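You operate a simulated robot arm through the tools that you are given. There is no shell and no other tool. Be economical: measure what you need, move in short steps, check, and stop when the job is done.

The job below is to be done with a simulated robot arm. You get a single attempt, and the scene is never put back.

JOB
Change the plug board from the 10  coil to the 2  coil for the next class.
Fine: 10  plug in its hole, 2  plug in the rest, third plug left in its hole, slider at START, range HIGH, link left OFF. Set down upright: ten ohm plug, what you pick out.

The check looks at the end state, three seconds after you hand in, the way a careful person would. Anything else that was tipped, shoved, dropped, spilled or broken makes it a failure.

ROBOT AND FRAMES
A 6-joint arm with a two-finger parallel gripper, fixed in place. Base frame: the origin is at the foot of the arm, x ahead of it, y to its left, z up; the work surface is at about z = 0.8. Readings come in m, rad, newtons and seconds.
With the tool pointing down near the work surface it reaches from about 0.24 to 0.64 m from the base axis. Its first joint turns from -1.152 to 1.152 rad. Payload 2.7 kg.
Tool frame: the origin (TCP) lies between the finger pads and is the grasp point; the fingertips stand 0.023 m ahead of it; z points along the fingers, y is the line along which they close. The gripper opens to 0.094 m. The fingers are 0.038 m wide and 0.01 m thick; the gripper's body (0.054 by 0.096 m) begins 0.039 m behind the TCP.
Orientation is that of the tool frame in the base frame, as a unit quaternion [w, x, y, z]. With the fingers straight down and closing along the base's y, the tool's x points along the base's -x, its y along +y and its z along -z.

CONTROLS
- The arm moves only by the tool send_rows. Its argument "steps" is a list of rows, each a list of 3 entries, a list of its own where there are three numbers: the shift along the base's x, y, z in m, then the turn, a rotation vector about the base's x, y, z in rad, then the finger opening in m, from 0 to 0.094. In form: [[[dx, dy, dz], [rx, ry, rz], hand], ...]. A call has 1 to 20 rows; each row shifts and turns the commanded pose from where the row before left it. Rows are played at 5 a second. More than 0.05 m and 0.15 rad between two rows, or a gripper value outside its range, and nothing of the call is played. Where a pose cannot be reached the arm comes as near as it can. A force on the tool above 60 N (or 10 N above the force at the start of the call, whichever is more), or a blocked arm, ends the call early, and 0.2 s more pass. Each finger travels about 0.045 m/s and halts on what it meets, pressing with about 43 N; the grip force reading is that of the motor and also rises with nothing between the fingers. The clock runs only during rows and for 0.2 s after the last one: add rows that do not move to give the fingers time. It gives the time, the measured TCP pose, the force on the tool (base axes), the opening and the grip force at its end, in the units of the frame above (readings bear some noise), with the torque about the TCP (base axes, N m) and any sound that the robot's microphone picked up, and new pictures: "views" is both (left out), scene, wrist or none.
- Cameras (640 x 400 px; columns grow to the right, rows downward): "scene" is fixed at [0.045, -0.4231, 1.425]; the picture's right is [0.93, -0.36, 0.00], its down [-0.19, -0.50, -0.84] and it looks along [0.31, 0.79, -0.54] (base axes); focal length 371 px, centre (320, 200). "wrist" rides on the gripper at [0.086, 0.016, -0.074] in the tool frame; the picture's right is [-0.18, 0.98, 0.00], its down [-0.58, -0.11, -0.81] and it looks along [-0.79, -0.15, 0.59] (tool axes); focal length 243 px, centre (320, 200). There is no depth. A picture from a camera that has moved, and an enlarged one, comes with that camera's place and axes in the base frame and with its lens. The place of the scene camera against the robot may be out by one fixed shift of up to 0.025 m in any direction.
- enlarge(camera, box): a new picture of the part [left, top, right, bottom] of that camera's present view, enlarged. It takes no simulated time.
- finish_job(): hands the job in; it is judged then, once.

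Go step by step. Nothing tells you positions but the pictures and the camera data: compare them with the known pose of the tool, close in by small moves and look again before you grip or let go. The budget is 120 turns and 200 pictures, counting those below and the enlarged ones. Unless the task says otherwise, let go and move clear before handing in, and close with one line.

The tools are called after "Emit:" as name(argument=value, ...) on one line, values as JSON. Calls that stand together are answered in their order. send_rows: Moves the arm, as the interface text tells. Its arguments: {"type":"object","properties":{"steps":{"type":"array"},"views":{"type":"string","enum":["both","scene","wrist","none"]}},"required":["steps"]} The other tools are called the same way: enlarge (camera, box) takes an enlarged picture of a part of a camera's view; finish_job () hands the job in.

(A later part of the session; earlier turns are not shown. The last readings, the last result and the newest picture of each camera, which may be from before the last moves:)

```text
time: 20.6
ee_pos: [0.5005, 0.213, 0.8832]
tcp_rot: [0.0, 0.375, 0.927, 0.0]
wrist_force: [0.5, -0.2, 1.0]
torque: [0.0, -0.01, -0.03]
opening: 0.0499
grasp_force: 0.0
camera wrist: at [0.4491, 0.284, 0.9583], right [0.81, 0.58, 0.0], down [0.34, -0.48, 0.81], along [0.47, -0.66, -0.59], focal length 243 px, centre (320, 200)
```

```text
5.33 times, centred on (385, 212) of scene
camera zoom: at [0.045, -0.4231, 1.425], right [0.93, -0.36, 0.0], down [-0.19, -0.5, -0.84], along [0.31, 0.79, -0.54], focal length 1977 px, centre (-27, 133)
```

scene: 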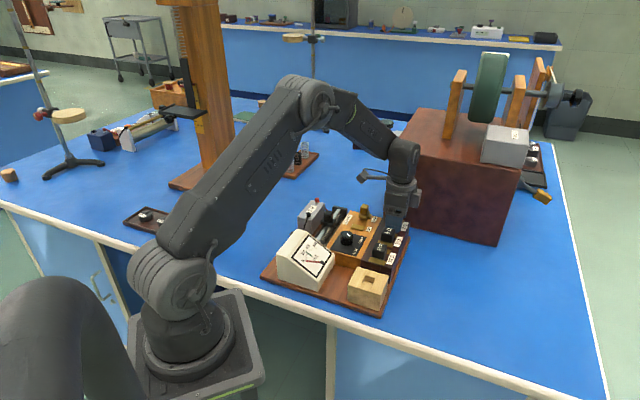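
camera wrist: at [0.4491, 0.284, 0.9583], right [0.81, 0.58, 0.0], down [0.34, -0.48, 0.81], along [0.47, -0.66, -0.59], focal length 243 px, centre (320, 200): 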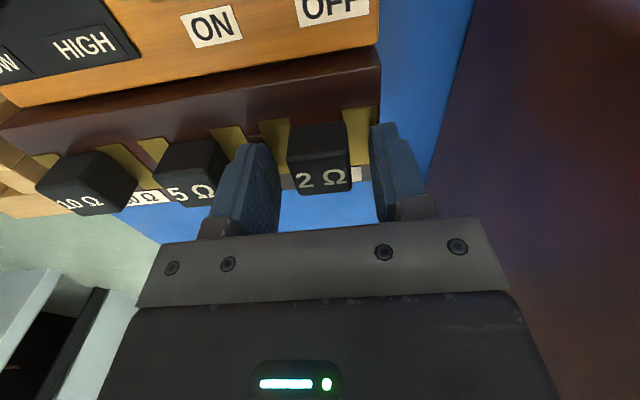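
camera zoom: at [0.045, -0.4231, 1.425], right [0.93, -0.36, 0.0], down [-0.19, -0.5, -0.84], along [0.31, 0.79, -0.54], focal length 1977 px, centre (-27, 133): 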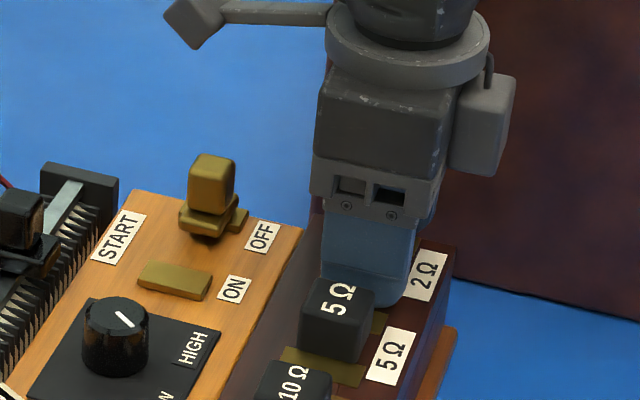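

Emit:
send_rows(steps=[[[0, 0, 0.001], [0, 0, 0], 0.04], [[0, 0, 0], [0, 0, 0], 0.03], [[0, 0, 0], [0, 0, 0], 0.02], [[0, 0, 0], [0, 0, 0], 0.02], [[0, 0, 0], [0, 0, 0], 0.02], [[0, 0, 0.01], [0, 0, 0], 0.02], [[0, 0, 0.02], [0, 0, 0], 0.02], [[0, 0, 0.025], [0, 0, 0], 0.02], [[0, 0, 0.03], [0, 0, 0], 0.02], [[0, 0, 0.0], [0, 0, 0], 0.02]])

Emit:
enlarge(camera="scene", box=[340, 175, 430, 250])

```text
time: 22.8
ee_pos: [0.5017, 0.2135, 0.9714]
tcp_rot: [0.0, 0.375, 0.927, 0.001]
wrist_force: [-0.7, 0.8, -0.6]
torque: [-0.03, -0.02, 0.0]
opening: 0.0269
grasp_force: 43.0
camera wrist: at [0.4504, 0.2847, 1.0454], right [0.81, 0.58, 0.0], down [0.34, -0.48, 0.81], along [0.47, -0.66, -0.59], focal length 243 px, centre (320, 200)
```

scene: 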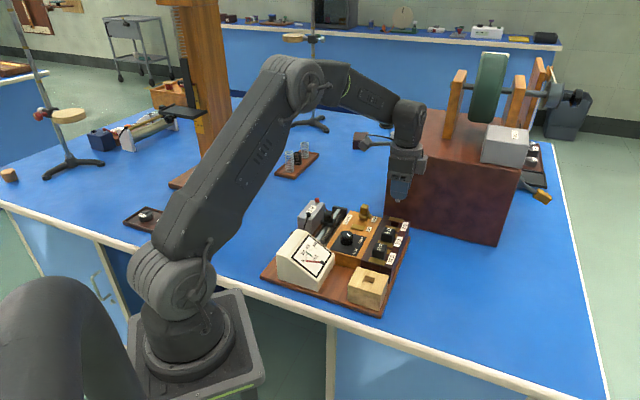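
wrist: 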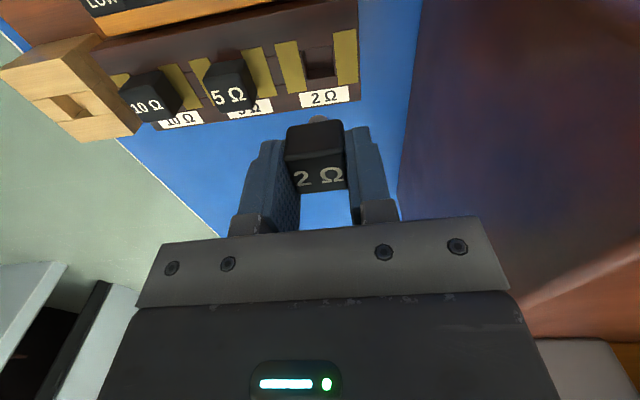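

```text
5.33 times, centred on (385, 212) of scene
camera zoom: at [0.045, -0.4231, 1.425], right [0.93, -0.36, 0.0], down [-0.19, -0.5, -0.84], along [0.31, 0.79, -0.54], focal length 1977 px, centre (-27, 133)
```

zoom: 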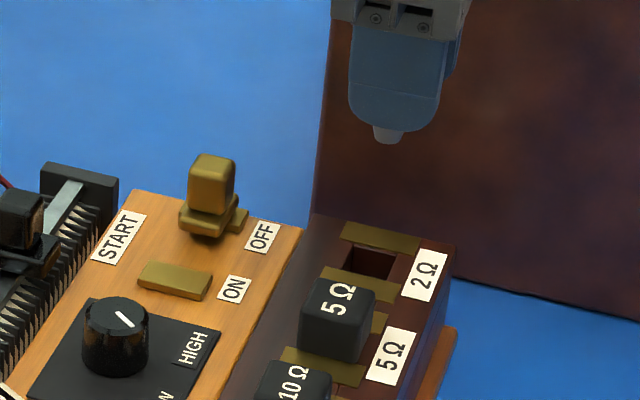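

The 2 Ω plug is out. I go back to above the rest by reversing my commanded moves.

Emit:
send_rows(steps=[[[-0.0297, -0.0303, 0], [0, 0, 0], 0.02], [[-0.0297, -0.0303, 0], [0, 0, 0], 0.02], [[-0.0297, -0.0303, 0], [0, 0, 0], 0.02], [[-0.0297, -0.0303, 0], [0, 0, 0], 0.02], [[-0.0298, -0.0303, 0], [0, 0, 0], 0.02], [[0, 0, -0.02], [0, 0, 0], 0.02], [[0, 0, -0.03], [0, 0, 0], 0.02], [[0, 0, 0], [0, 0, 0], 0.02], [[0, 0, 0], [0, 0, 0], 0.02]])

Emit:
enlarge(camera="wrist", box=[220, 50, 420, 200])

Emit:
enlarge(camera="scene", box=[330, 235, 420, 310])

```text
time: 24.8
ee_pos: [0.3495, 0.0597, 0.9192]
tcp_rot: [0.0, 0.375, 0.927, 0.0]
wrist_force: [0.5, 0.5, -1.4]
torque: [0.02, -0.03, -0.01]
opening: 0.027
grasp_force: 42.5
camera wrist: at [0.2998, 0.1318, 0.9934], right [0.81, 0.58, 0.0], down [0.34, -0.48, 0.81], along [0.47, -0.66, -0.59], focal length 243 px, centre (320, 200)
```

scene: 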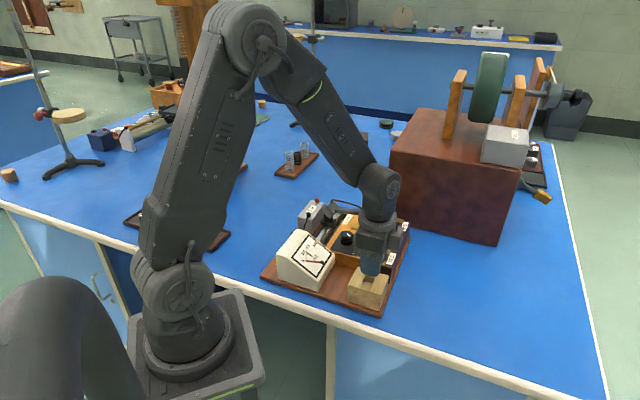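
wrist: 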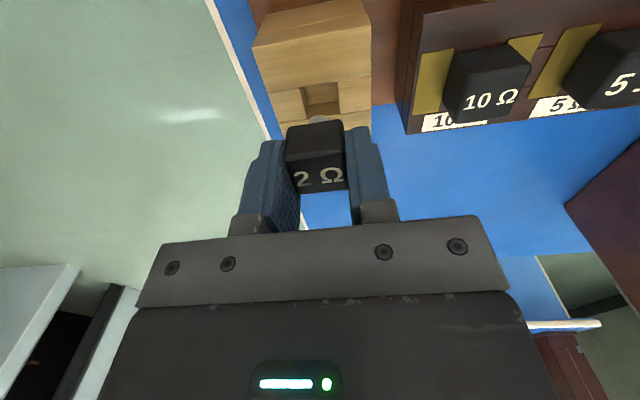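

```text
2.67 times, centred on (320, 125) of wrist
camera zoom: at [0.2998, 0.1318, 0.9934], right [0.81, 0.58, 0.0], down [0.34, -0.48, 0.81], along [0.47, -0.66, -0.59], focal length 647 px, centre (320, 400)
```

zoom: 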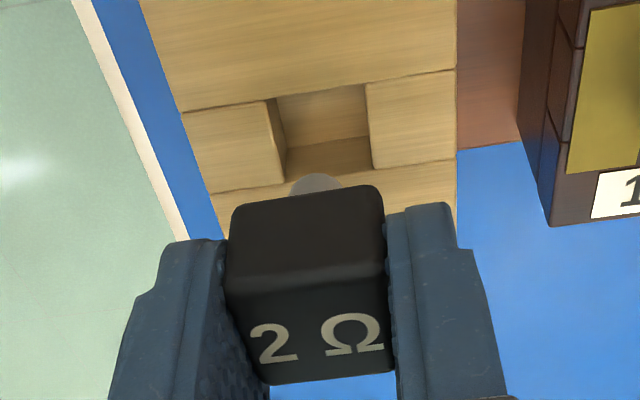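

```text
5.33 times, centred on (375, 272) of scene
camera zoom: at [0.045, -0.4231, 1.425], right [0.93, -0.36, 0.0], down [-0.19, -0.5, -0.84], along [0.31, 0.79, -0.54], focal length 1977 px, centre (27, -187)
```

zoom: 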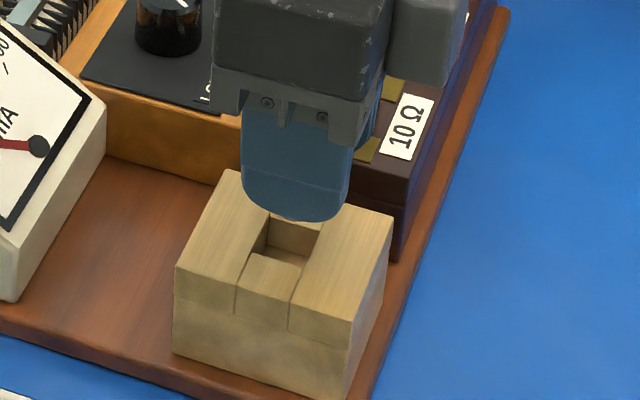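

The hole sits about 3 mm back and 1 mm to the right relative to the pin. I correct that and look again.

Emit:
send_rows(steps=[[[-0.0013, 0.003, -0.008], [0, 0, 0], 0.02], [[0, 0, 0], [0, 0, 0], 0.02], [[0, 0, 0], [0, 0, 0], 0.02]], views="wrist")

Emit:
enlarge(camera="wrist", box=[220, 50, 420, 200])

Emit:
enlarge(camera="scene", box=[330, 235, 420, 310])

```text
time: 25.6
ee_pos: [0.3499, 0.0646, 0.9132]
tcp_rot: [0.0, 0.375, 0.927, -0.001]
wrist_force: [0.5, -0.6, -0.7]
torque: [0.02, 0.02, 0.0]
opening: 0.027
grasp_force: 43.2
camera wrist: at [0.2985, 0.1358, 0.9867], right [0.81, 0.58, 0.0], down [0.34, -0.48, 0.81], along [0.47, -0.66, -0.59], focal length 243 px, centre (320, 200)
```

wrist: 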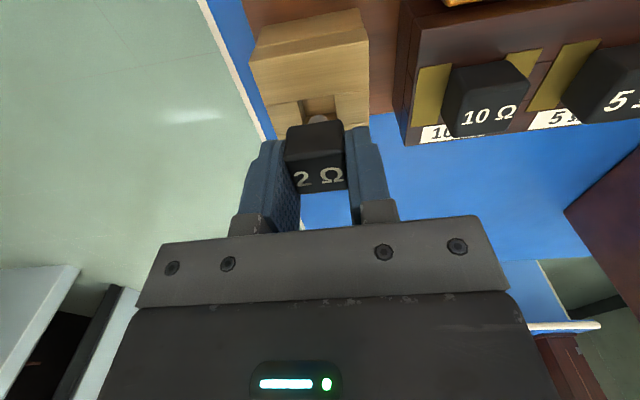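

```text
2.67 times, centred on (320, 125) of wrist
camera zoom: at [0.2985, 0.1358, 0.9867], right [0.81, 0.58, 0.0], down [0.34, -0.48, 0.81], along [0.47, -0.66, -0.59], focal length 647 px, centre (320, 400)
```

zoom: 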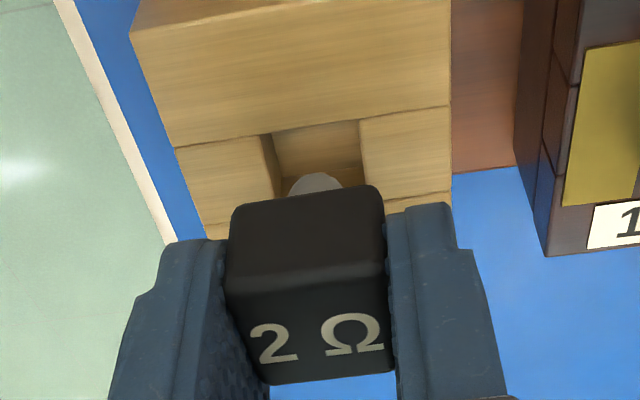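

```text
5.33 times, centred on (375, 272) of scene
camera zoom: at [0.045, -0.4231, 1.425], right [0.93, -0.36, 0.0], down [-0.19, -0.5, -0.84], along [0.31, 0.79, -0.54], focal length 1977 px, centre (27, -187)
```

zoom: 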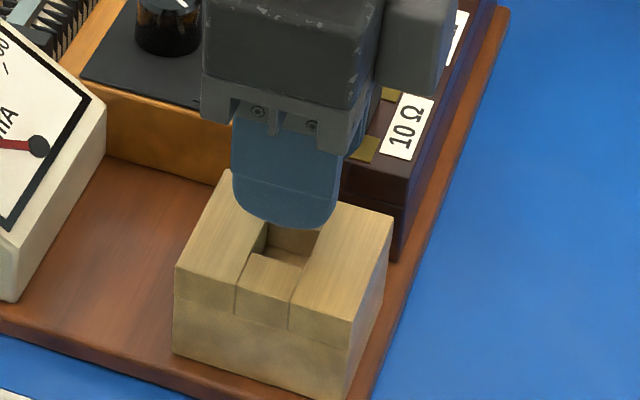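

Now it matches the alignment that worked for the 10 Ω plug. I lower it.

Emit:
send_rows(steps=[[[0.0004, 0.0004, -0.007], [0, 0, 0], 0.02], [[0, 0, -0.007], [0, 0, 0], 0.02], [[0, 0, -0.005], [0, 0, 0], 0.02], [[0, 0, -0.004], [0, 0, 0], 0.02], [[0, 0, -0.002], [0, 0, 0], 0.02], [[0, 0, 0], [0, 0, 0], 0.02]], views="wrist")

Emit:
enlarge(camera="wrist", box=[220, 50, 420, 200])

```text
time: 27.0
ee_pos: [0.351, 0.0661, 0.8859]
tcp_rot: [-0.001, 0.374, 0.927, -0.001]
wrist_force: [-2.4, -1.7, 0.3]
torque: [-0.06, 0.07, 0.03]
opening: 0.0269
grasp_force: 42.8
camera wrist: at [0.2998, 0.1377, 0.9603], right [0.81, 0.58, 0.0], down [0.34, -0.48, 0.81], along [0.47, -0.66, -0.59], focal length 243 px, centre (320, 200)
```

wrist: 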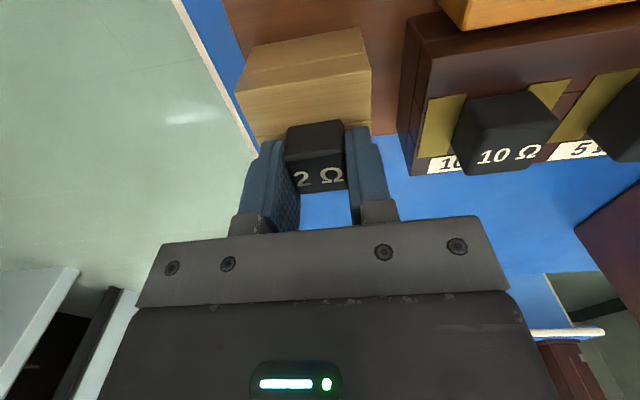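

```text
2.67 times, centred on (320, 125) of wrist
camera zoom: at [0.2998, 0.1377, 0.9603], right [0.81, 0.58, 0.0], down [0.34, -0.48, 0.81], along [0.47, -0.66, -0.59], focal length 647 px, centre (320, 400)
```

zoom: 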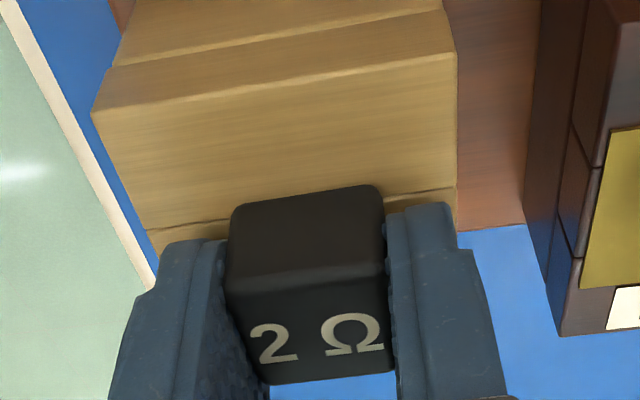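

Emit:
send_rows(steps=[[[0, 0, -0.001], [0, 0, 0], 0.02], [[0, 0, -0.001], [0, 0, 0], 0.02], [[0, 0, 0], [0, 0, 0], 0.02]], views="none")

```text
time: 27.8
ee_pos: [0.3503, 0.0664, 0.8857]
tcp_rot: [0.001, 0.375, 0.927, 0.001]
wrist_force: [-10.3, -2.5, 34.0]
torque: [-0.04, 0.41, 0.0]
opening: 0.027
grasp_force: 43.6
```

Contact at the expected height, so it's seated. I relieve the pressure, release and lift.

Emit:
send_rows(steps=[[[0, 0, 0.0016], [0, 0, 0], 0.02], [[0, 0, 0], [0, 0, 0], 0.035], [[0, 0, 0], [0, 0, 0], 0.046], [[0, 0, 0], [0, 0, 0], 0.05], [[0, 0, 0.02], [0, 0, 0], 0.05], [[0, 0, 0.03], [0, 0, 0], 0.05], [[0, 0, 0.03], [0, 0, 0], 0.05], [[0, 0, 0.02], [0, 0, 0], 0.05], [[0, 0, 0], [0, 0, 0], 0.05]])

Emit:
enlarge(camera="wrist", box=[220, 0, 480, 150])

Emit:
enlarge(camera="scene", box=[320, 215, 420, 305])

```text
time: 29.8
ee_pos: [0.3525, 0.0671, 0.9858]
tcp_rot: [-0.001, 0.374, 0.927, 0.0]
wrist_force: [-1.1, 0.1, -0.4]
torque: [0.05, 0.01, -0.02]
opening: 0.0499
grasp_force: 0.1
camera wrist: at [0.3011, 0.1383, 1.0608], right [0.81, 0.58, 0.0], down [0.34, -0.48, 0.81], along [0.47, -0.66, -0.59], focal length 243 px, centre (320, 200)
```

scene: 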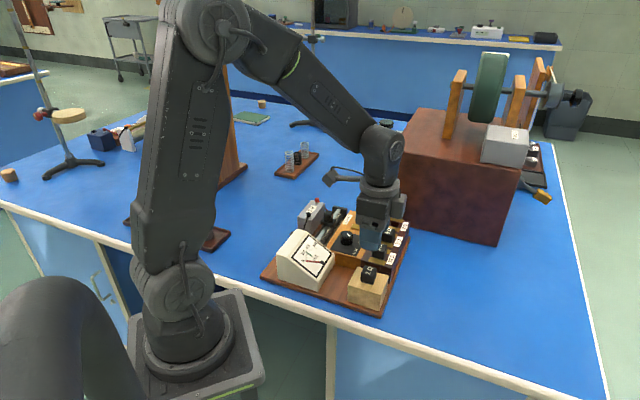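
wrist: 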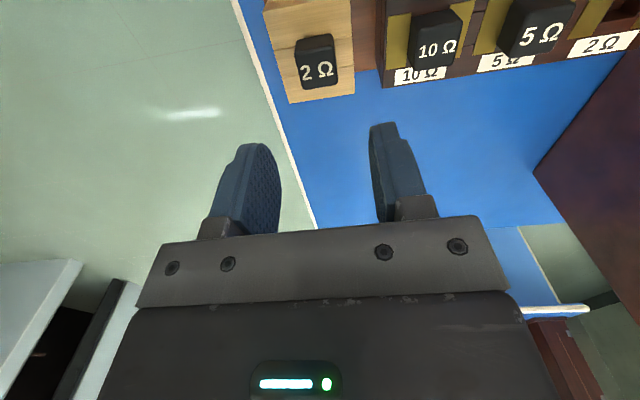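

```text
2.46 times, centred on (350, 75) of wrist
camera zoom: at [0.3011, 0.1383, 1.0608], right [0.81, 0.58, 0.0], down [0.34, -0.48, 0.81], along [0.47, -0.66, -0.59], focal length 597 px, centre (246, 508)
```

zoom: 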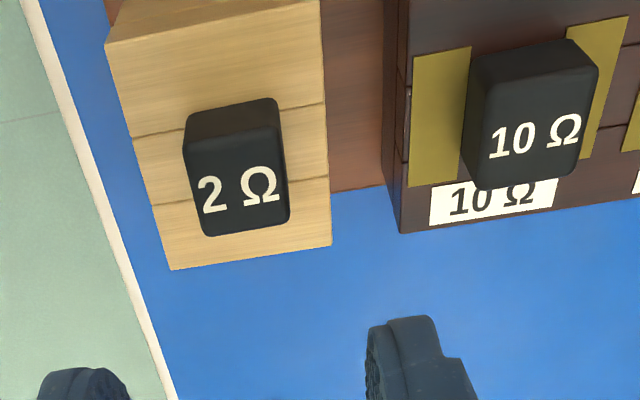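

```text
4.44 times, centred on (370, 260) of scene
camera zoom: at [0.045, -0.4231, 1.425], right [0.93, -0.36, 0.0], down [-0.19, -0.5, -0.84], along [0.31, 0.79, -0.54], focal length 1648 px, centre (98, -67)
```

zoom: 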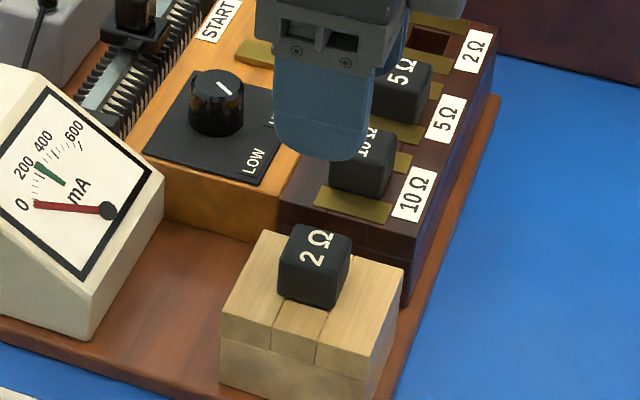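

Both plugs are in place and upright. Next is the range knob at about (0.363, 0.202), so I move above it.

Emit:
send_rows(steps=[[[0.0029, 0.034, 0], [0, 0, 0], 0.05], [[0.0029, 0.034, 0], [0, 0, 0], 0.05], [[0.0029, 0.034, 0], [0, 0, 0], 0.05], [[0.0028, 0.034, -0.02], [0, 0, 0], 0.05], [[0, 0, 0], [0, 0, 0], 0.05], [[0, 0, 0], [0, 0, 0], 0.05]])

Emit:
enlarge(camera="wrist", box=[220, 0, 460, 150])

Emit:
enlarge(camera="scene", box=[270, 190, 400, 290])

```text
time: 31.2
ee_pos: [0.3634, 0.2049, 0.9666]
tcp_rot: [0.0, 0.375, 0.927, 0.0]
wrist_force: [0.3, 0.4, -0.1]
torque: [0.0, -0.01, -0.02]
opening: 0.0501
grasp_force: 0.0
camera wrist: at [0.3115, 0.2763, 1.0412], right [0.81, 0.58, 0.0], down [0.34, -0.48, 0.81], along [0.47, -0.66, -0.59], focal length 243 px, centre (320, 200)
```

scene: 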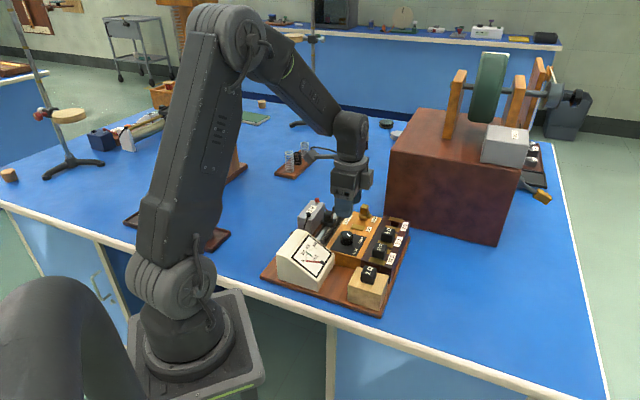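
wrist: 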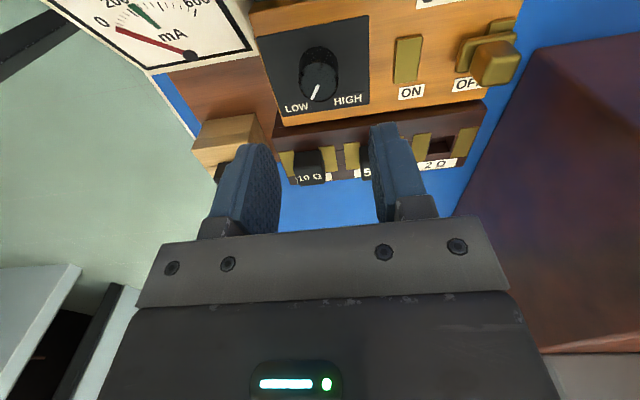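

```text
2.67 times, centred on (340, 75) of wrist
camera zoom: at [0.3115, 0.2763, 1.0412], right [0.81, 0.58, 0.0], down [0.34, -0.48, 0.81], along [0.47, -0.66, -0.59], focal length 647 px, centre (267, 533)
```

zoom: 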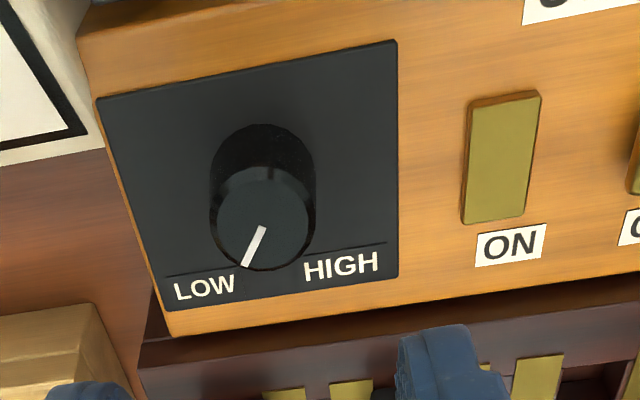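

```text
4.00 times, centred on (335, 240) of scene
camera zoom: at [0.045, -0.4231, 1.425], right [0.93, -0.36, 0.0], down [-0.19, -0.5, -0.84], along [0.31, 0.79, -0.54], focal length 1483 px, centre (260, 40)
```

zoom: 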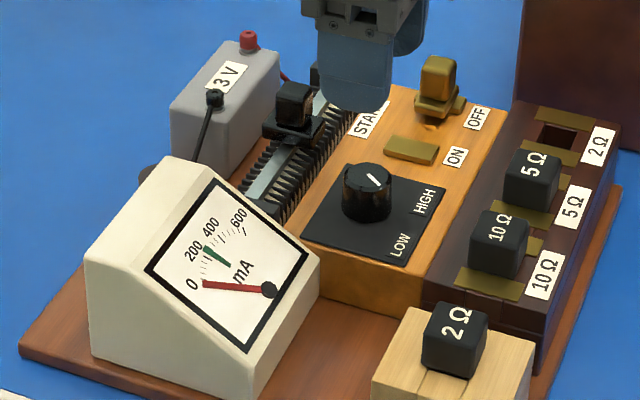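

The knob mark is about 31° to the LOW side, and HIGH is about +31°, so it needs about +1.08 rad counterclockwise. I pre-turn the tool by −0.3, centre over the knob and come down partway.

Emit:
send_rows(steps=[[[0.0015, -0.0028, -0.01], [0, 0, -0.15], 0.042], [[0, 0, -0.02], [0, 0, -0.15], 0.042], [[0, 0, -0.02], [0, 0, 0], 0.042], [[0, 0, 0], [0, 0, 0], 0.042], [[0, 0, 0], [0, 0, 0], 0.042]])

Emit:
enlarge(camera="wrist", box=[220, 50, 420, 200])

Emit:
enlarge(camera="scene", box=[290, 190, 400, 270])

```text
time: 32.4
ee_pos: [0.3662, 0.2008, 0.9152]
tcp_rot: [0.0, 0.508, 0.861, 0.001]
wrist_force: [1.0, -0.4, -0.2]
torque: [0.02, -0.01, 0.01]
opening: 0.0421
grasp_force: 0.1
camera wrist: at [0.3372, 0.2848, 0.9903], right [0.95, 0.31, 0.0], down [0.19, -0.56, 0.81], along [0.25, -0.77, -0.59], focal length 243 px, centre (320, 200)
```

scene: 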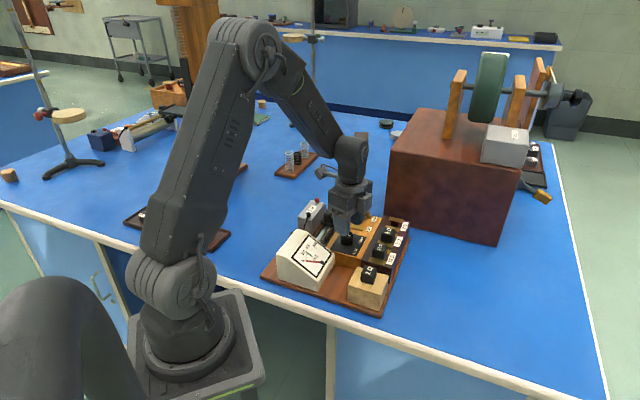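
wrist: 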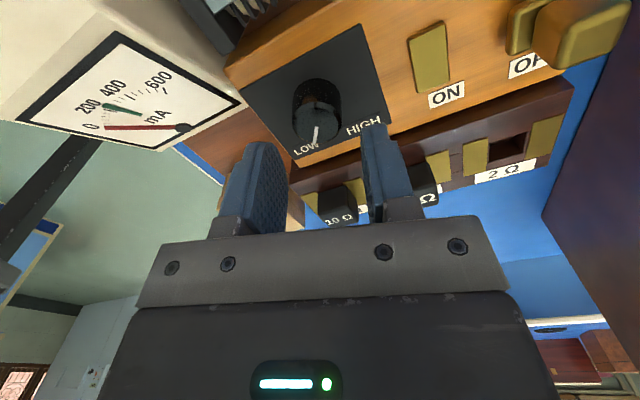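

```text
2.67 times, centred on (320, 125) of wrist
camera zoom: at [0.3372, 0.2848, 0.9903], right [0.95, 0.31, 0.0], down [0.19, -0.56, 0.81], along [0.25, -0.77, -0.59], focal length 647 px, centre (320, 400)
```

zoom: 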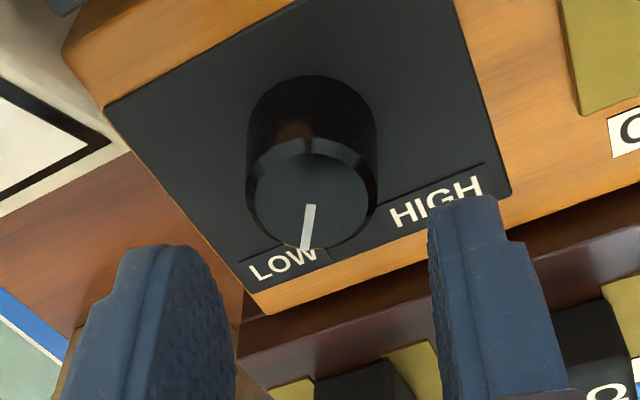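

```text
5.00 times, centred on (345, 230) of scene
camera zoom: at [0.045, -0.4231, 1.425], right [0.93, -0.36, 0.0], down [-0.19, -0.5, -0.84], along [0.31, 0.79, -0.54], focal length 1854 px, centre (195, 50)
```

zoom: 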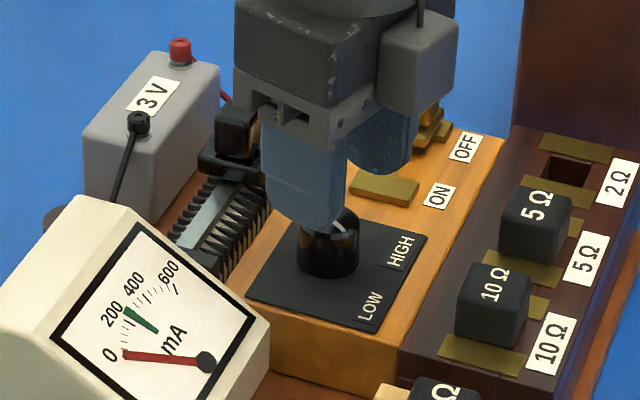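

Centred over the knob. I lower the fingers around it.

Emit:
send_rows(steps=[[[0, 0, -0.015], [0, 0, 0], 0.042], [[0, 0, -0.013], [0, 0, 0], 0.042], [[0, 0, -0.01], [0, 0, 0], 0.042], [[0, 0, 0], [0, 0, 0], 0.042]])

Emit:
enlarge(camera="scene", box=[290, 190, 400, 270])

Emit:
enlarge(camera="wrist", box=[220, 50, 420, 200])

```text
time: 33.4
ee_pos: [0.3648, 0.198, 0.8774]
tcp_rot: [0.0, 0.509, 0.861, 0.0]
wrist_force: [0.6, -0.1, 0.2]
torque: [-0.06, 0.03, 0.0]
opening: 0.042
grasp_force: 0.1
camera wrist: at [0.3369, 0.2828, 0.9523], right [0.95, 0.31, 0.0], down [0.19, -0.56, 0.81], along [0.25, -0.77, -0.59], focal length 243 px, centre (320, 200)
```

scene: 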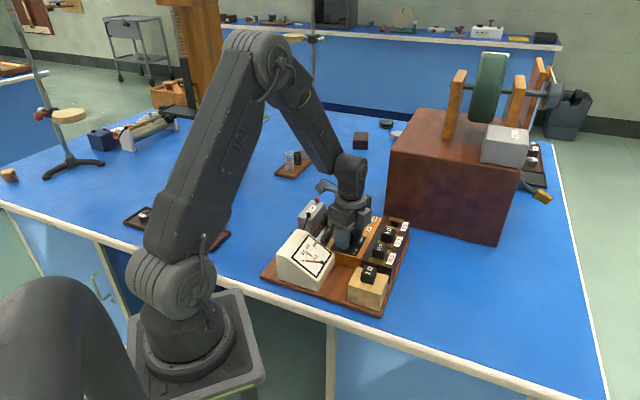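
wrist: 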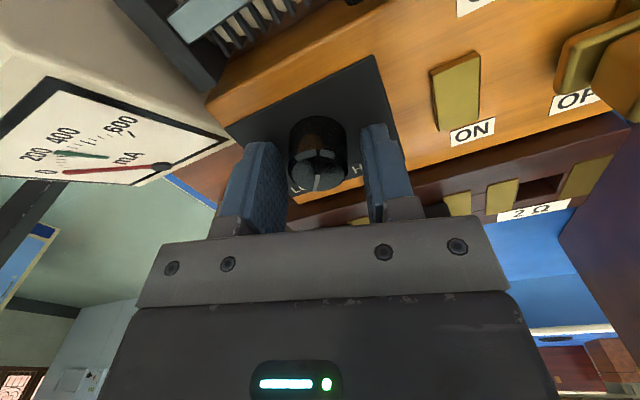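

```text
5.00 times, centred on (345, 230) of scene
camera zoom: at [0.045, -0.4231, 1.425], right [0.93, -0.36, 0.0], down [-0.19, -0.5, -0.84], along [0.31, 0.79, -0.54], focal length 1854 px, centre (195, 50)
```

zoom: 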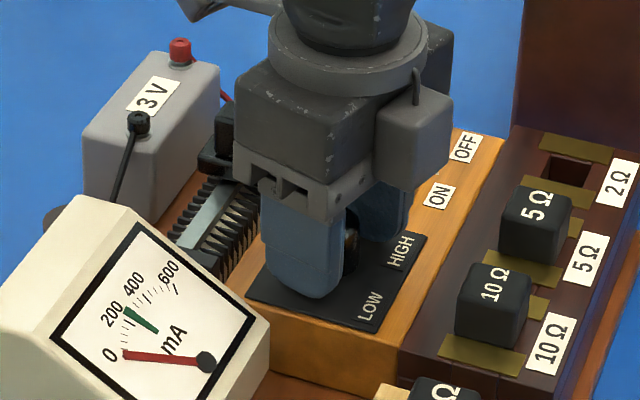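

```text
2.67 times, centred on (320, 125) of wrist
camera zoom: at [0.3369, 0.2828, 0.9523], right [0.95, 0.31, 0.0], down [0.19, -0.56, 0.81], along [0.25, -0.77, -0.59], focal length 647 px, centre (320, 400)
```

zoom: 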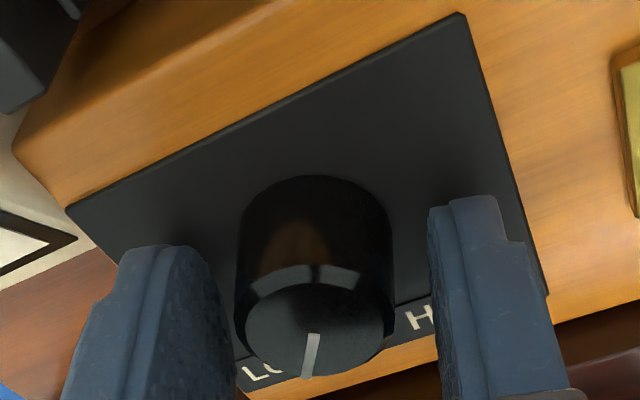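

Emit:
send_rows(steps=[[[0.0005, -0.0009, 0], [0, 0, 0], 0.034], [[0, 0, 0], [0, 0, 0], 0.028], [[0, 0, 0], [0, 0, 0], 0.018], [[0, 0, 0], [0, 0, 0], 0.018], [[0, 0, 0], [0, 0, 0], 0.018]], views="wrist")

```text
time: 34.6
ee_pos: [0.3639, 0.1998, 0.8783]
tcp_rot: [0.0, 0.507, 0.862, 0.0]
wrist_force: [3.4, 4.2, -4.8]
torque: [-0.12, 0.35, -0.04]
opening: 0.0297
grasp_force: 45.0
camera wrist: at [0.3371, 0.2822, 0.9523], right [0.95, 0.31, 0.0], down [0.19, -0.56, 0.81], along [0.25, -0.77, -0.59], focal length 243 px, centre (320, 200)
```

wrist: 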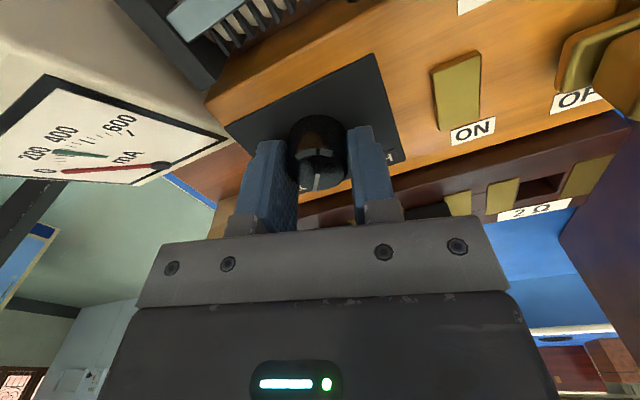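

The knob is gripped at about 30 mm diameter. I begin turning it counterclockwise.

Emit:
send_rows(steps=[[[0, 0, 0], [0, 0, 0.1], 0.018], [[0, 0, 0], [0, 0, 0.1], 0.018], [[0, 0, 0], [0, 0, 0.1], 0.018], [[0, 0, 0], [0, 0, 0.1], 0.018], [[0, 0, 0], [0, 0, 0], 0.018]], views="wrist")

Emit:
enlarge(camera="wrist", box=[220, 50, 420, 200])

```text
time: 35.8
ee_pos: [0.3663, 0.1999, 0.878]
tcp_rot: [0.003, 0.327, 0.945, 0.003]
wrist_force: [25.1, 28.8, -37.4]
torque: [-0.4, 0.48, -0.19]
opening: 0.0298
grasp_force: 45.2
camera wrist: at [0.3077, 0.2658, 0.9524], right [0.75, 0.66, 0.01], down [0.39, -0.45, 0.81], along [0.54, -0.6, -0.59], focal length 243 px, centre (320, 200)
```

wrist: 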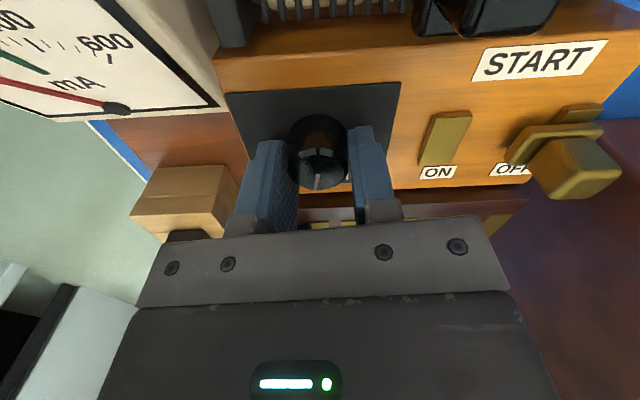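

```text
2.67 times, centred on (320, 125) of wrist
camera zoom: at [0.3077, 0.2658, 0.9524], right [0.75, 0.66, 0.01], down [0.39, -0.45, 0.81], along [0.54, -0.6, -0.59], focal length 647 px, centre (320, 400)
```

zoom: 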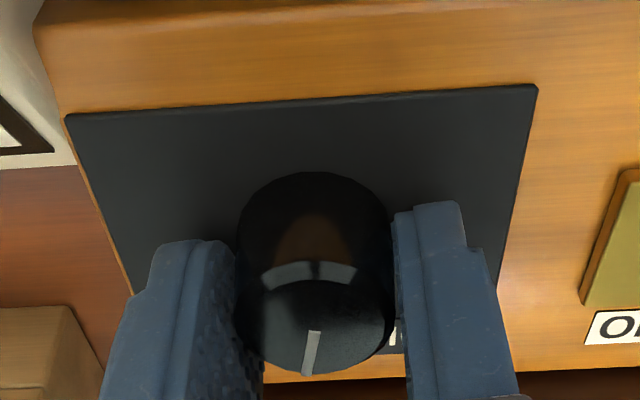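

The knob follows. Side load is building up, so I ease the pose with the force before going on.

Emit:
send_rows(steps=[[[0.001, 0.0012, -0.0015], [0, 0, 0], 0.018], [[0, 0, 0], [0, 0, 0], 0.018]], views="none")

```text
time: 36.4
ee_pos: [0.3655, 0.1994, 0.8776]
tcp_rot: [0.001, 0.327, 0.945, 0.002]
wrist_force: [11.3, 14.4, -13.0]
torque: [-0.73, -0.74, -0.13]
opening: 0.0299
grasp_force: 45.1
```

Emit:
send_rows(steps=[[[0.0004, 0.0006, -0.0005], [0, 0, 0.1], 0.018], [[0, 0, 0], [0, 0, 0.1], 0.018], [[0, 0, 0], [0, 0, 0], 0.018]], views="none")

```text
time: 37.2
ee_pos: [0.3668, 0.2007, 0.8785]
tcp_rot: [0.001, 0.231, 0.973, 0.001]
wrist_force: [13.8, 4.5, 6.7]
torque: [0.01, 0.33, -0.05]
opening: 0.0296
grasp_force: 44.5
```

Emit:
send_rows(steps=[[[0.0005, 0.0, 0.0002], [0, 0, 0.1], 0.018], [[0, 0, 0], [0, 0, 0.1], 0.018], [[0, 0, 0], [0, 0, 0], 0.018]], views="wrist")

Emit:
enlarge(camera="wrist", box=[220, 50, 420, 200])

```text
time: 38.0
ee_pos: [0.3673, 0.2026, 0.8783]
tcp_rot: [0.001, 0.132, 0.991, 0.002]
wrist_force: [12.8, 15.4, 6.3]
torque: [-0.18, 0.37, -0.12]
opening: 0.0298
grasp_force: 45.0
camera wrist: at [0.2878, 0.2402, 0.9523], right [0.44, 0.9, 0.0], down [0.53, -0.26, 0.81], along [0.73, -0.35, -0.59], focal length 243 px, centre (320, 200)
```

wrist: 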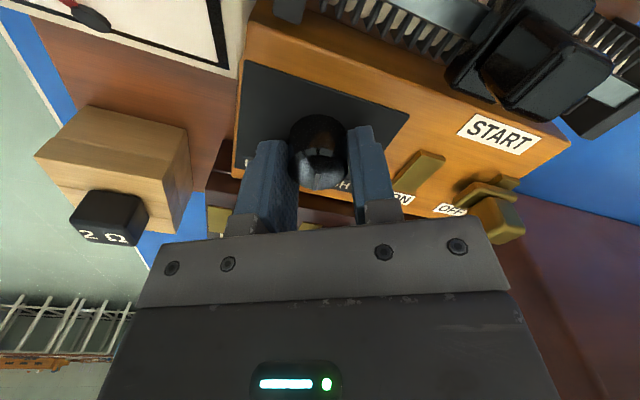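

```text
2.67 times, centred on (320, 125) of wrist
camera zoom: at [0.2878, 0.2402, 0.9523], right [0.44, 0.9, 0.0], down [0.53, -0.26, 0.81], along [0.73, -0.35, -0.59], focal length 647 px, centre (320, 400)
```

zoom: 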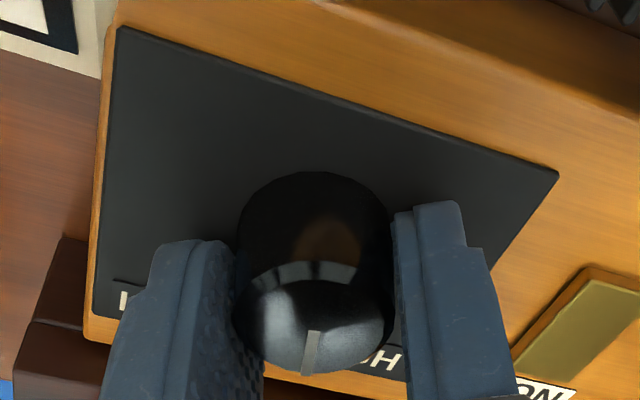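

Emit:
send_rows(steps=[[[0.0005, 0.0006, 0.0], [0, 0, 0.1], 0.018], [[0, 0, 0], [0, 0, 0.1], 0.018], [[0, 0, 0], [0, 0, 0.08], 0.018], [[0, 0, 0], [0, 0, 0], 0.018]], views="wrist")

Emit:
enlarge(camera="wrist", box=[220, 50, 420, 200])

```text
time: 39.0
ee_pos: [0.3668, 0.204, 0.8788]
tcp_rot: [0.002, -0.007, 1.0, 0.002]
wrist_force: [7.3, 27.5, 8.8]
torque: [-0.42, 0.83, -0.12]
opening: 0.0298
grasp_force: 44.9
camera wrist: at [0.2804, 0.2181, 0.9521], right [0.17, 0.99, 0.0], down [0.58, -0.1, 0.81], along [0.8, -0.13, -0.59], focal length 243 px, centre (320, 200)
```

wrist: 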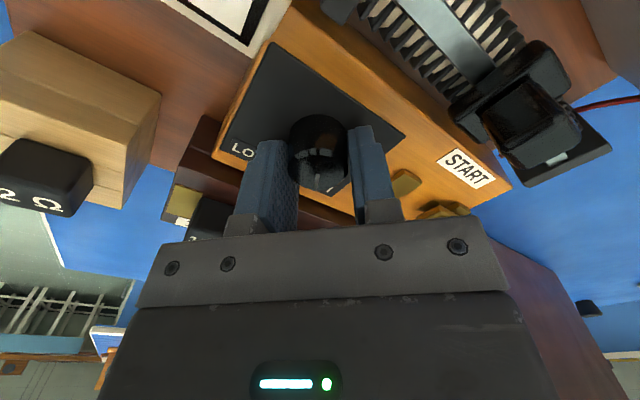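

```text
2.67 times, centred on (320, 125) of wrist
camera zoom: at [0.2804, 0.2181, 0.9521], right [0.17, 0.99, 0.0], down [0.58, -0.1, 0.81], along [0.8, -0.13, -0.59], focal length 647 px, centre (320, 400)
```

zoom: 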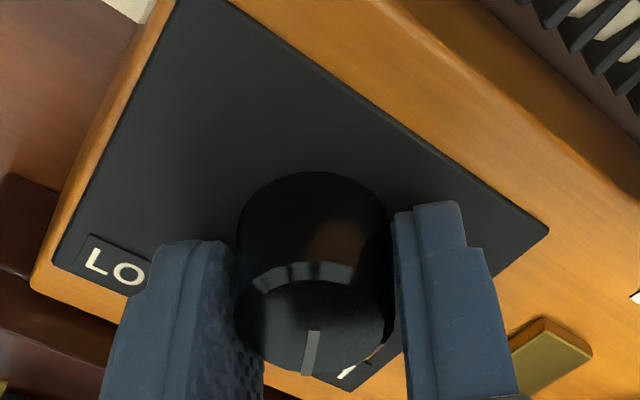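

The knob has turned 62°. I release it, lift and check the mark.

Emit:
send_rows(steps=[[[0, 0.001, 0], [0, 0, 0], 0.03], [[0, 0, 0], [0, 0, 0], 0.04], [[0, 0, 0], [0, 0, 0], 0.046], [[0, 0, 0], [0, 0, 0], 0.046], [[0, 0, 0.03], [0, 0, 0], 0.046], [[0, 0, 0.03], [0, 0, 0], 0.046], [[0, 0, 0.03], [0, 0, 0], 0.046], [[0, 0, 0.0], [0, 0, 0], 0.046]])

Emit:
enlarge(camera="wrist", box=[250, 0, 490, 150])

Emit:
enlarge(camera="scene", box=[290, 190, 400, 270])

```text
time: 40.8
ee_pos: [0.3661, 0.2029, 0.9677]
tcp_rot: [0.0, -0.006, 1.0, 0.0]
wrist_force: [-0.2, 0.4, -0.9]
torque: [-0.01, 0.0, 0.0]
opening: 0.0461
grasp_force: 0.0
camera wrist: at [0.28, 0.2177, 1.0414], right [0.17, 0.99, 0.0], down [0.58, -0.1, 0.81], along [0.79, -0.14, -0.59], focal length 243 px, centre (320, 200)
```

scene: 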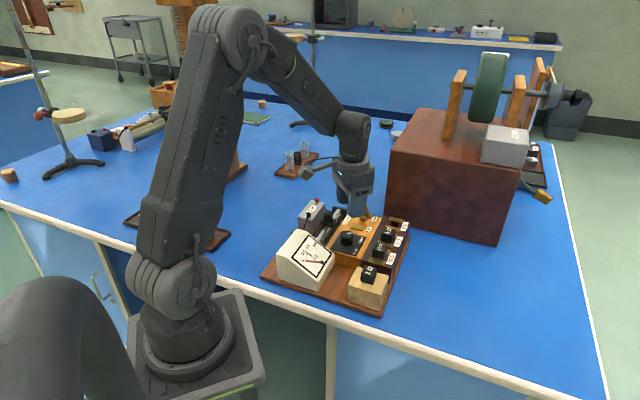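
wrist: 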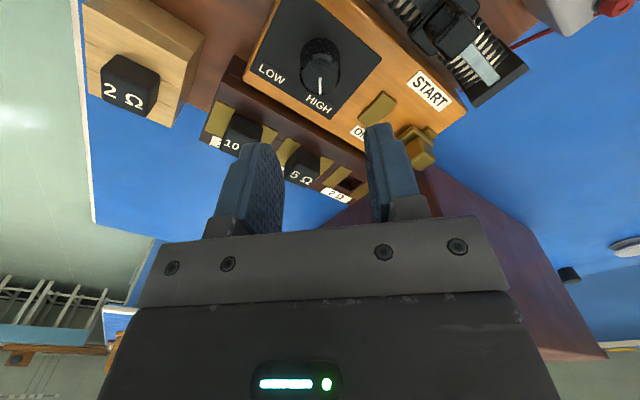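

```text
2.67 times, centred on (370, 75) of wrist
camera zoom: at [0.28, 0.2177, 1.0414], right [0.17, 0.99, 0.0], down [0.58, -0.1, 0.81], along [0.79, -0.14, -0.59], focal length 647 px, centre (187, 533)
```

zoom: 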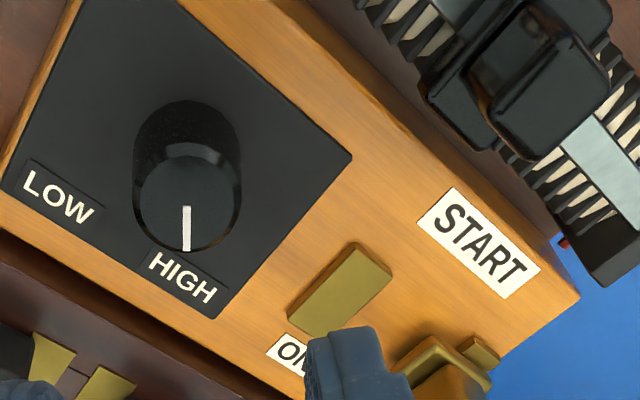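

```text
5.00 times, centred on (345, 230) of scene
camera zoom: at [0.045, -0.4231, 1.425], right [0.93, -0.36, 0.0], down [-0.19, -0.5, -0.84], along [0.31, 0.79, -0.54], focal length 1854 px, centre (195, 50)
```

zoom: 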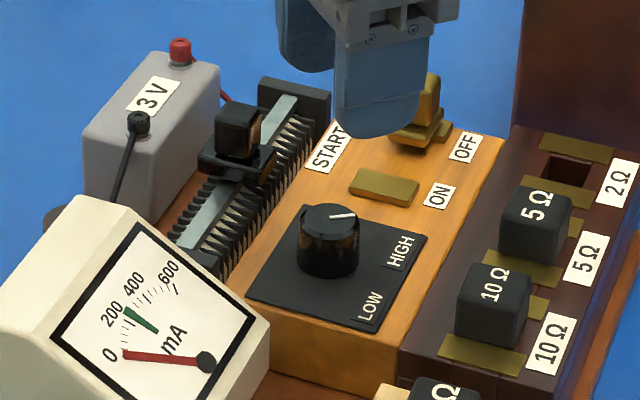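

The range now points at HIGH. The slider tab's top is at about (0.347, 0.284, 0.884) and needs about 5 cm toward START (+u). I'll push it with closed fingers from behind, so I turn back to the row direction and go behind the tab.

Emit:
send_rows(steps=[[[-0.007, 0.0096, 0.005], [0, 0, -0.131], 0.03], [[-0.007, 0.0096, 0], [0, 0, -0.131], 0.02], [[-0.007, 0.0096, 0], [0, 0, -0.131], 0.01], [[-0.007, 0.0096, 0], [0, 0, -0.131], 0.0], [[-0.007, 0.0096, 0], [0, 0, -0.131], 0.0], [[-0.007, 0.0096, 0], [0, 0, -0.131], 0.0], [[0, 0, 0], [0, 0, 0], 0.0], [[0, 0, 0], [0, 0, 0], 0.0]])

Emit:
enlarge(camera="scene", box=[290, 180, 400, 260])

Emit:
enlarge(camera="wrist", box=[220, 0, 460, 150])

```text
time: 42.6
ee_pos: [0.3247, 0.2607, 0.9701]
tcp_rot: [-0.001, 0.378, 0.926, 0.0]
wrist_force: [-0.6, -0.1, -0.4]
torque: [0.01, -0.04, 0.0]
opening: 0.0
grasp_force: 42.3
camera wrist: at [0.2746, 0.3322, 1.0458], right [0.82, 0.57, 0.0], down [0.34, -0.48, 0.81], along [0.46, -0.66, -0.59], focal length 243 px, centre (320, 200)
```

scene: 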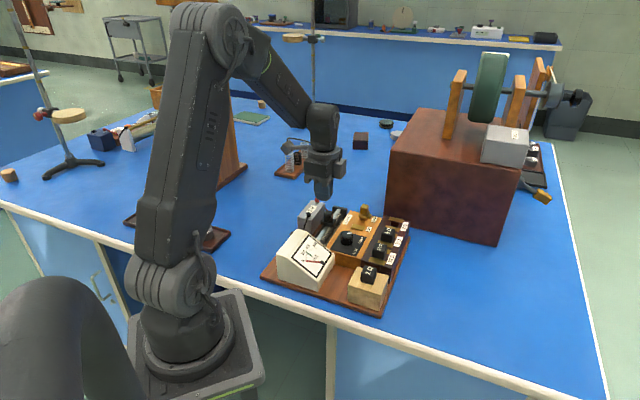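
wrist: 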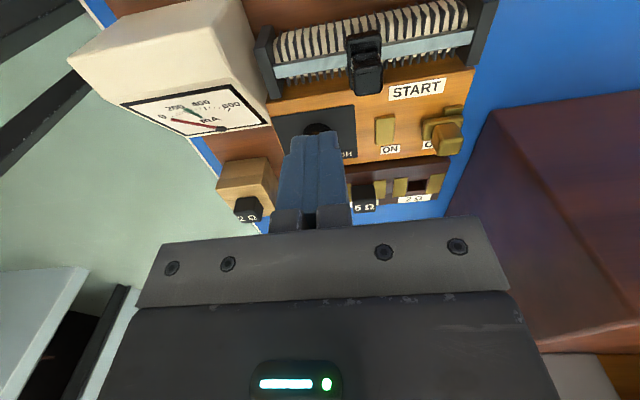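

```text
5.00 times, centred on (345, 220) of scene
camera zoom: at [0.045, -0.4231, 1.425], right [0.93, -0.36, 0.0], down [-0.19, -0.5, -0.84], along [0.31, 0.79, -0.54], focal length 1854 px, centre (195, 100)
```

zoom: 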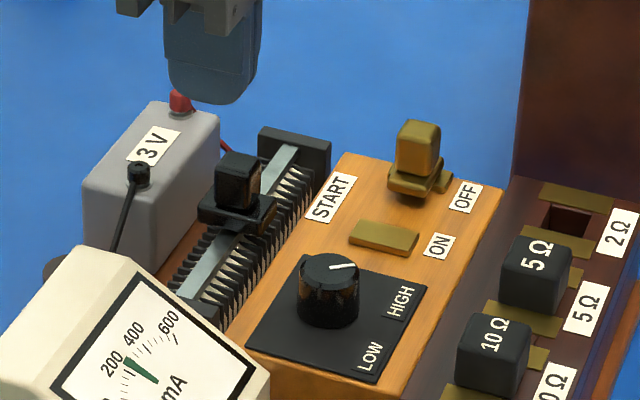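

```text
2.67 times, centred on (340, 75) of wrist
camera zoom: at [0.2746, 0.3322, 1.0458], right [0.82, 0.57, 0.0], down [0.34, -0.48, 0.81], along [0.46, -0.66, -0.59], focal length 647 px, centre (267, 533)
```

zoom: 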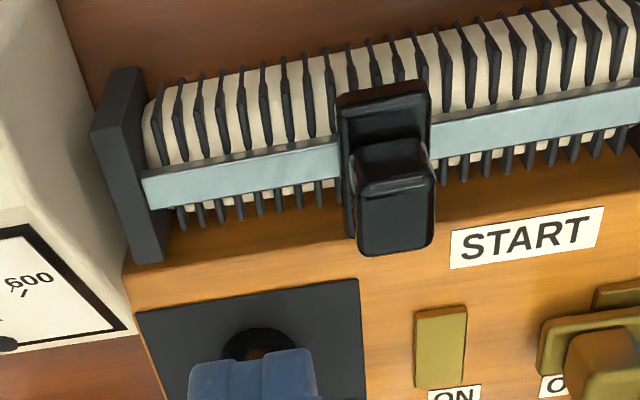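

The tab is 32 mm ahead of the TCP along the track. Its top is at 0.884 and the carriage plate is at about 0.863. I lower the closed fingers to TCP z = 0.893 behind it.

Emit:
send_rows(steps=[[[0.0022, -0.0021, -0.03], [0, 0, 0], 0.0], [[0, 0, -0.03], [0, 0, 0], 0.0], [[0, 0, -0.017], [0, 0, 0], 0.0], [[0, 0, 0], [0, 0, 0], 0.0]])

Emit:
enlarge(camera="scene", box=[290, 180, 400, 260])

Emit:
enlarge(camera="wrist", box=[220, 50, 460, 200])

```text
time: 43.6
ee_pos: [0.325, 0.2584, 0.8975]
tcp_rot: [0.0, 0.378, 0.926, 0.0]
wrist_force: [-0.4, 0.3, 0.7]
torque: [0.02, 0.01, 0.0]
opening: 0.0
grasp_force: 42.6
camera wrist: at [0.2752, 0.3309, 0.9718], right [0.82, 0.57, 0.0], down [0.34, -0.48, 0.81], along [0.46, -0.66, -0.59], focal length 243 px, centre (320, 200)
```

scene: 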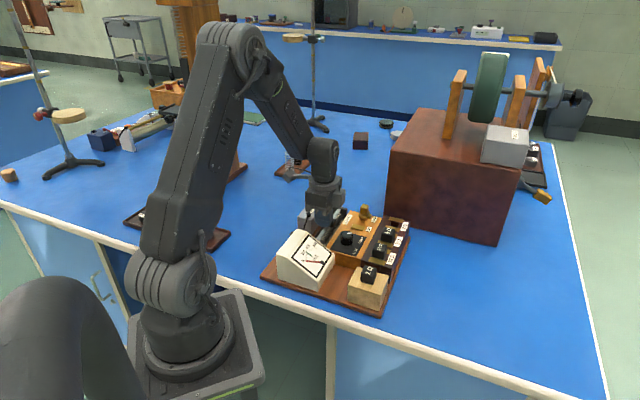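
wrist: 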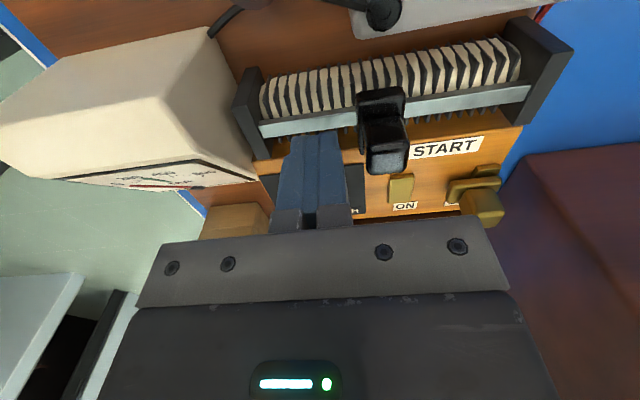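

```text
5.00 times, centred on (345, 220) of scene
camera zoom: at [0.045, -0.4231, 1.425], right [0.93, -0.36, 0.0], down [-0.19, -0.5, -0.84], along [0.31, 0.79, -0.54], focal length 1854 px, centre (195, 100)
```

zoom: 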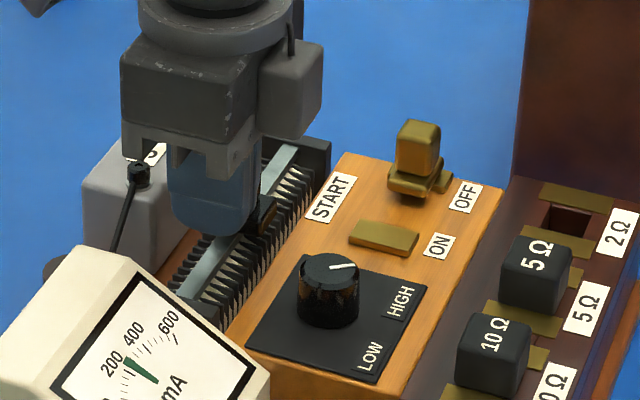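

```text
2.67 times, centred on (340, 125) of wrist
camera zoom: at [0.2752, 0.3309, 0.9718], right [0.82, 0.57, 0.0], down [0.34, -0.48, 0.81], along [0.46, -0.66, -0.59], focal length 647 px, centre (267, 400)
```

zoom: 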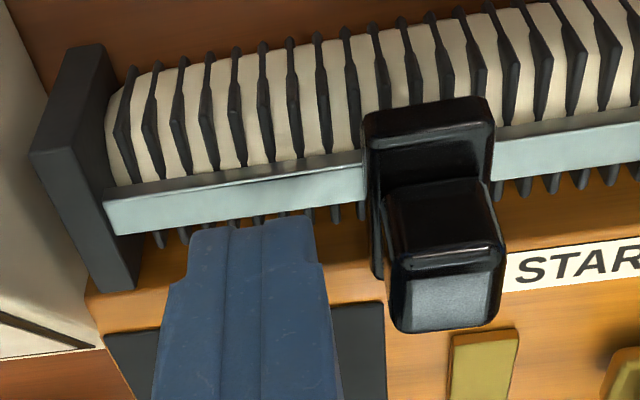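

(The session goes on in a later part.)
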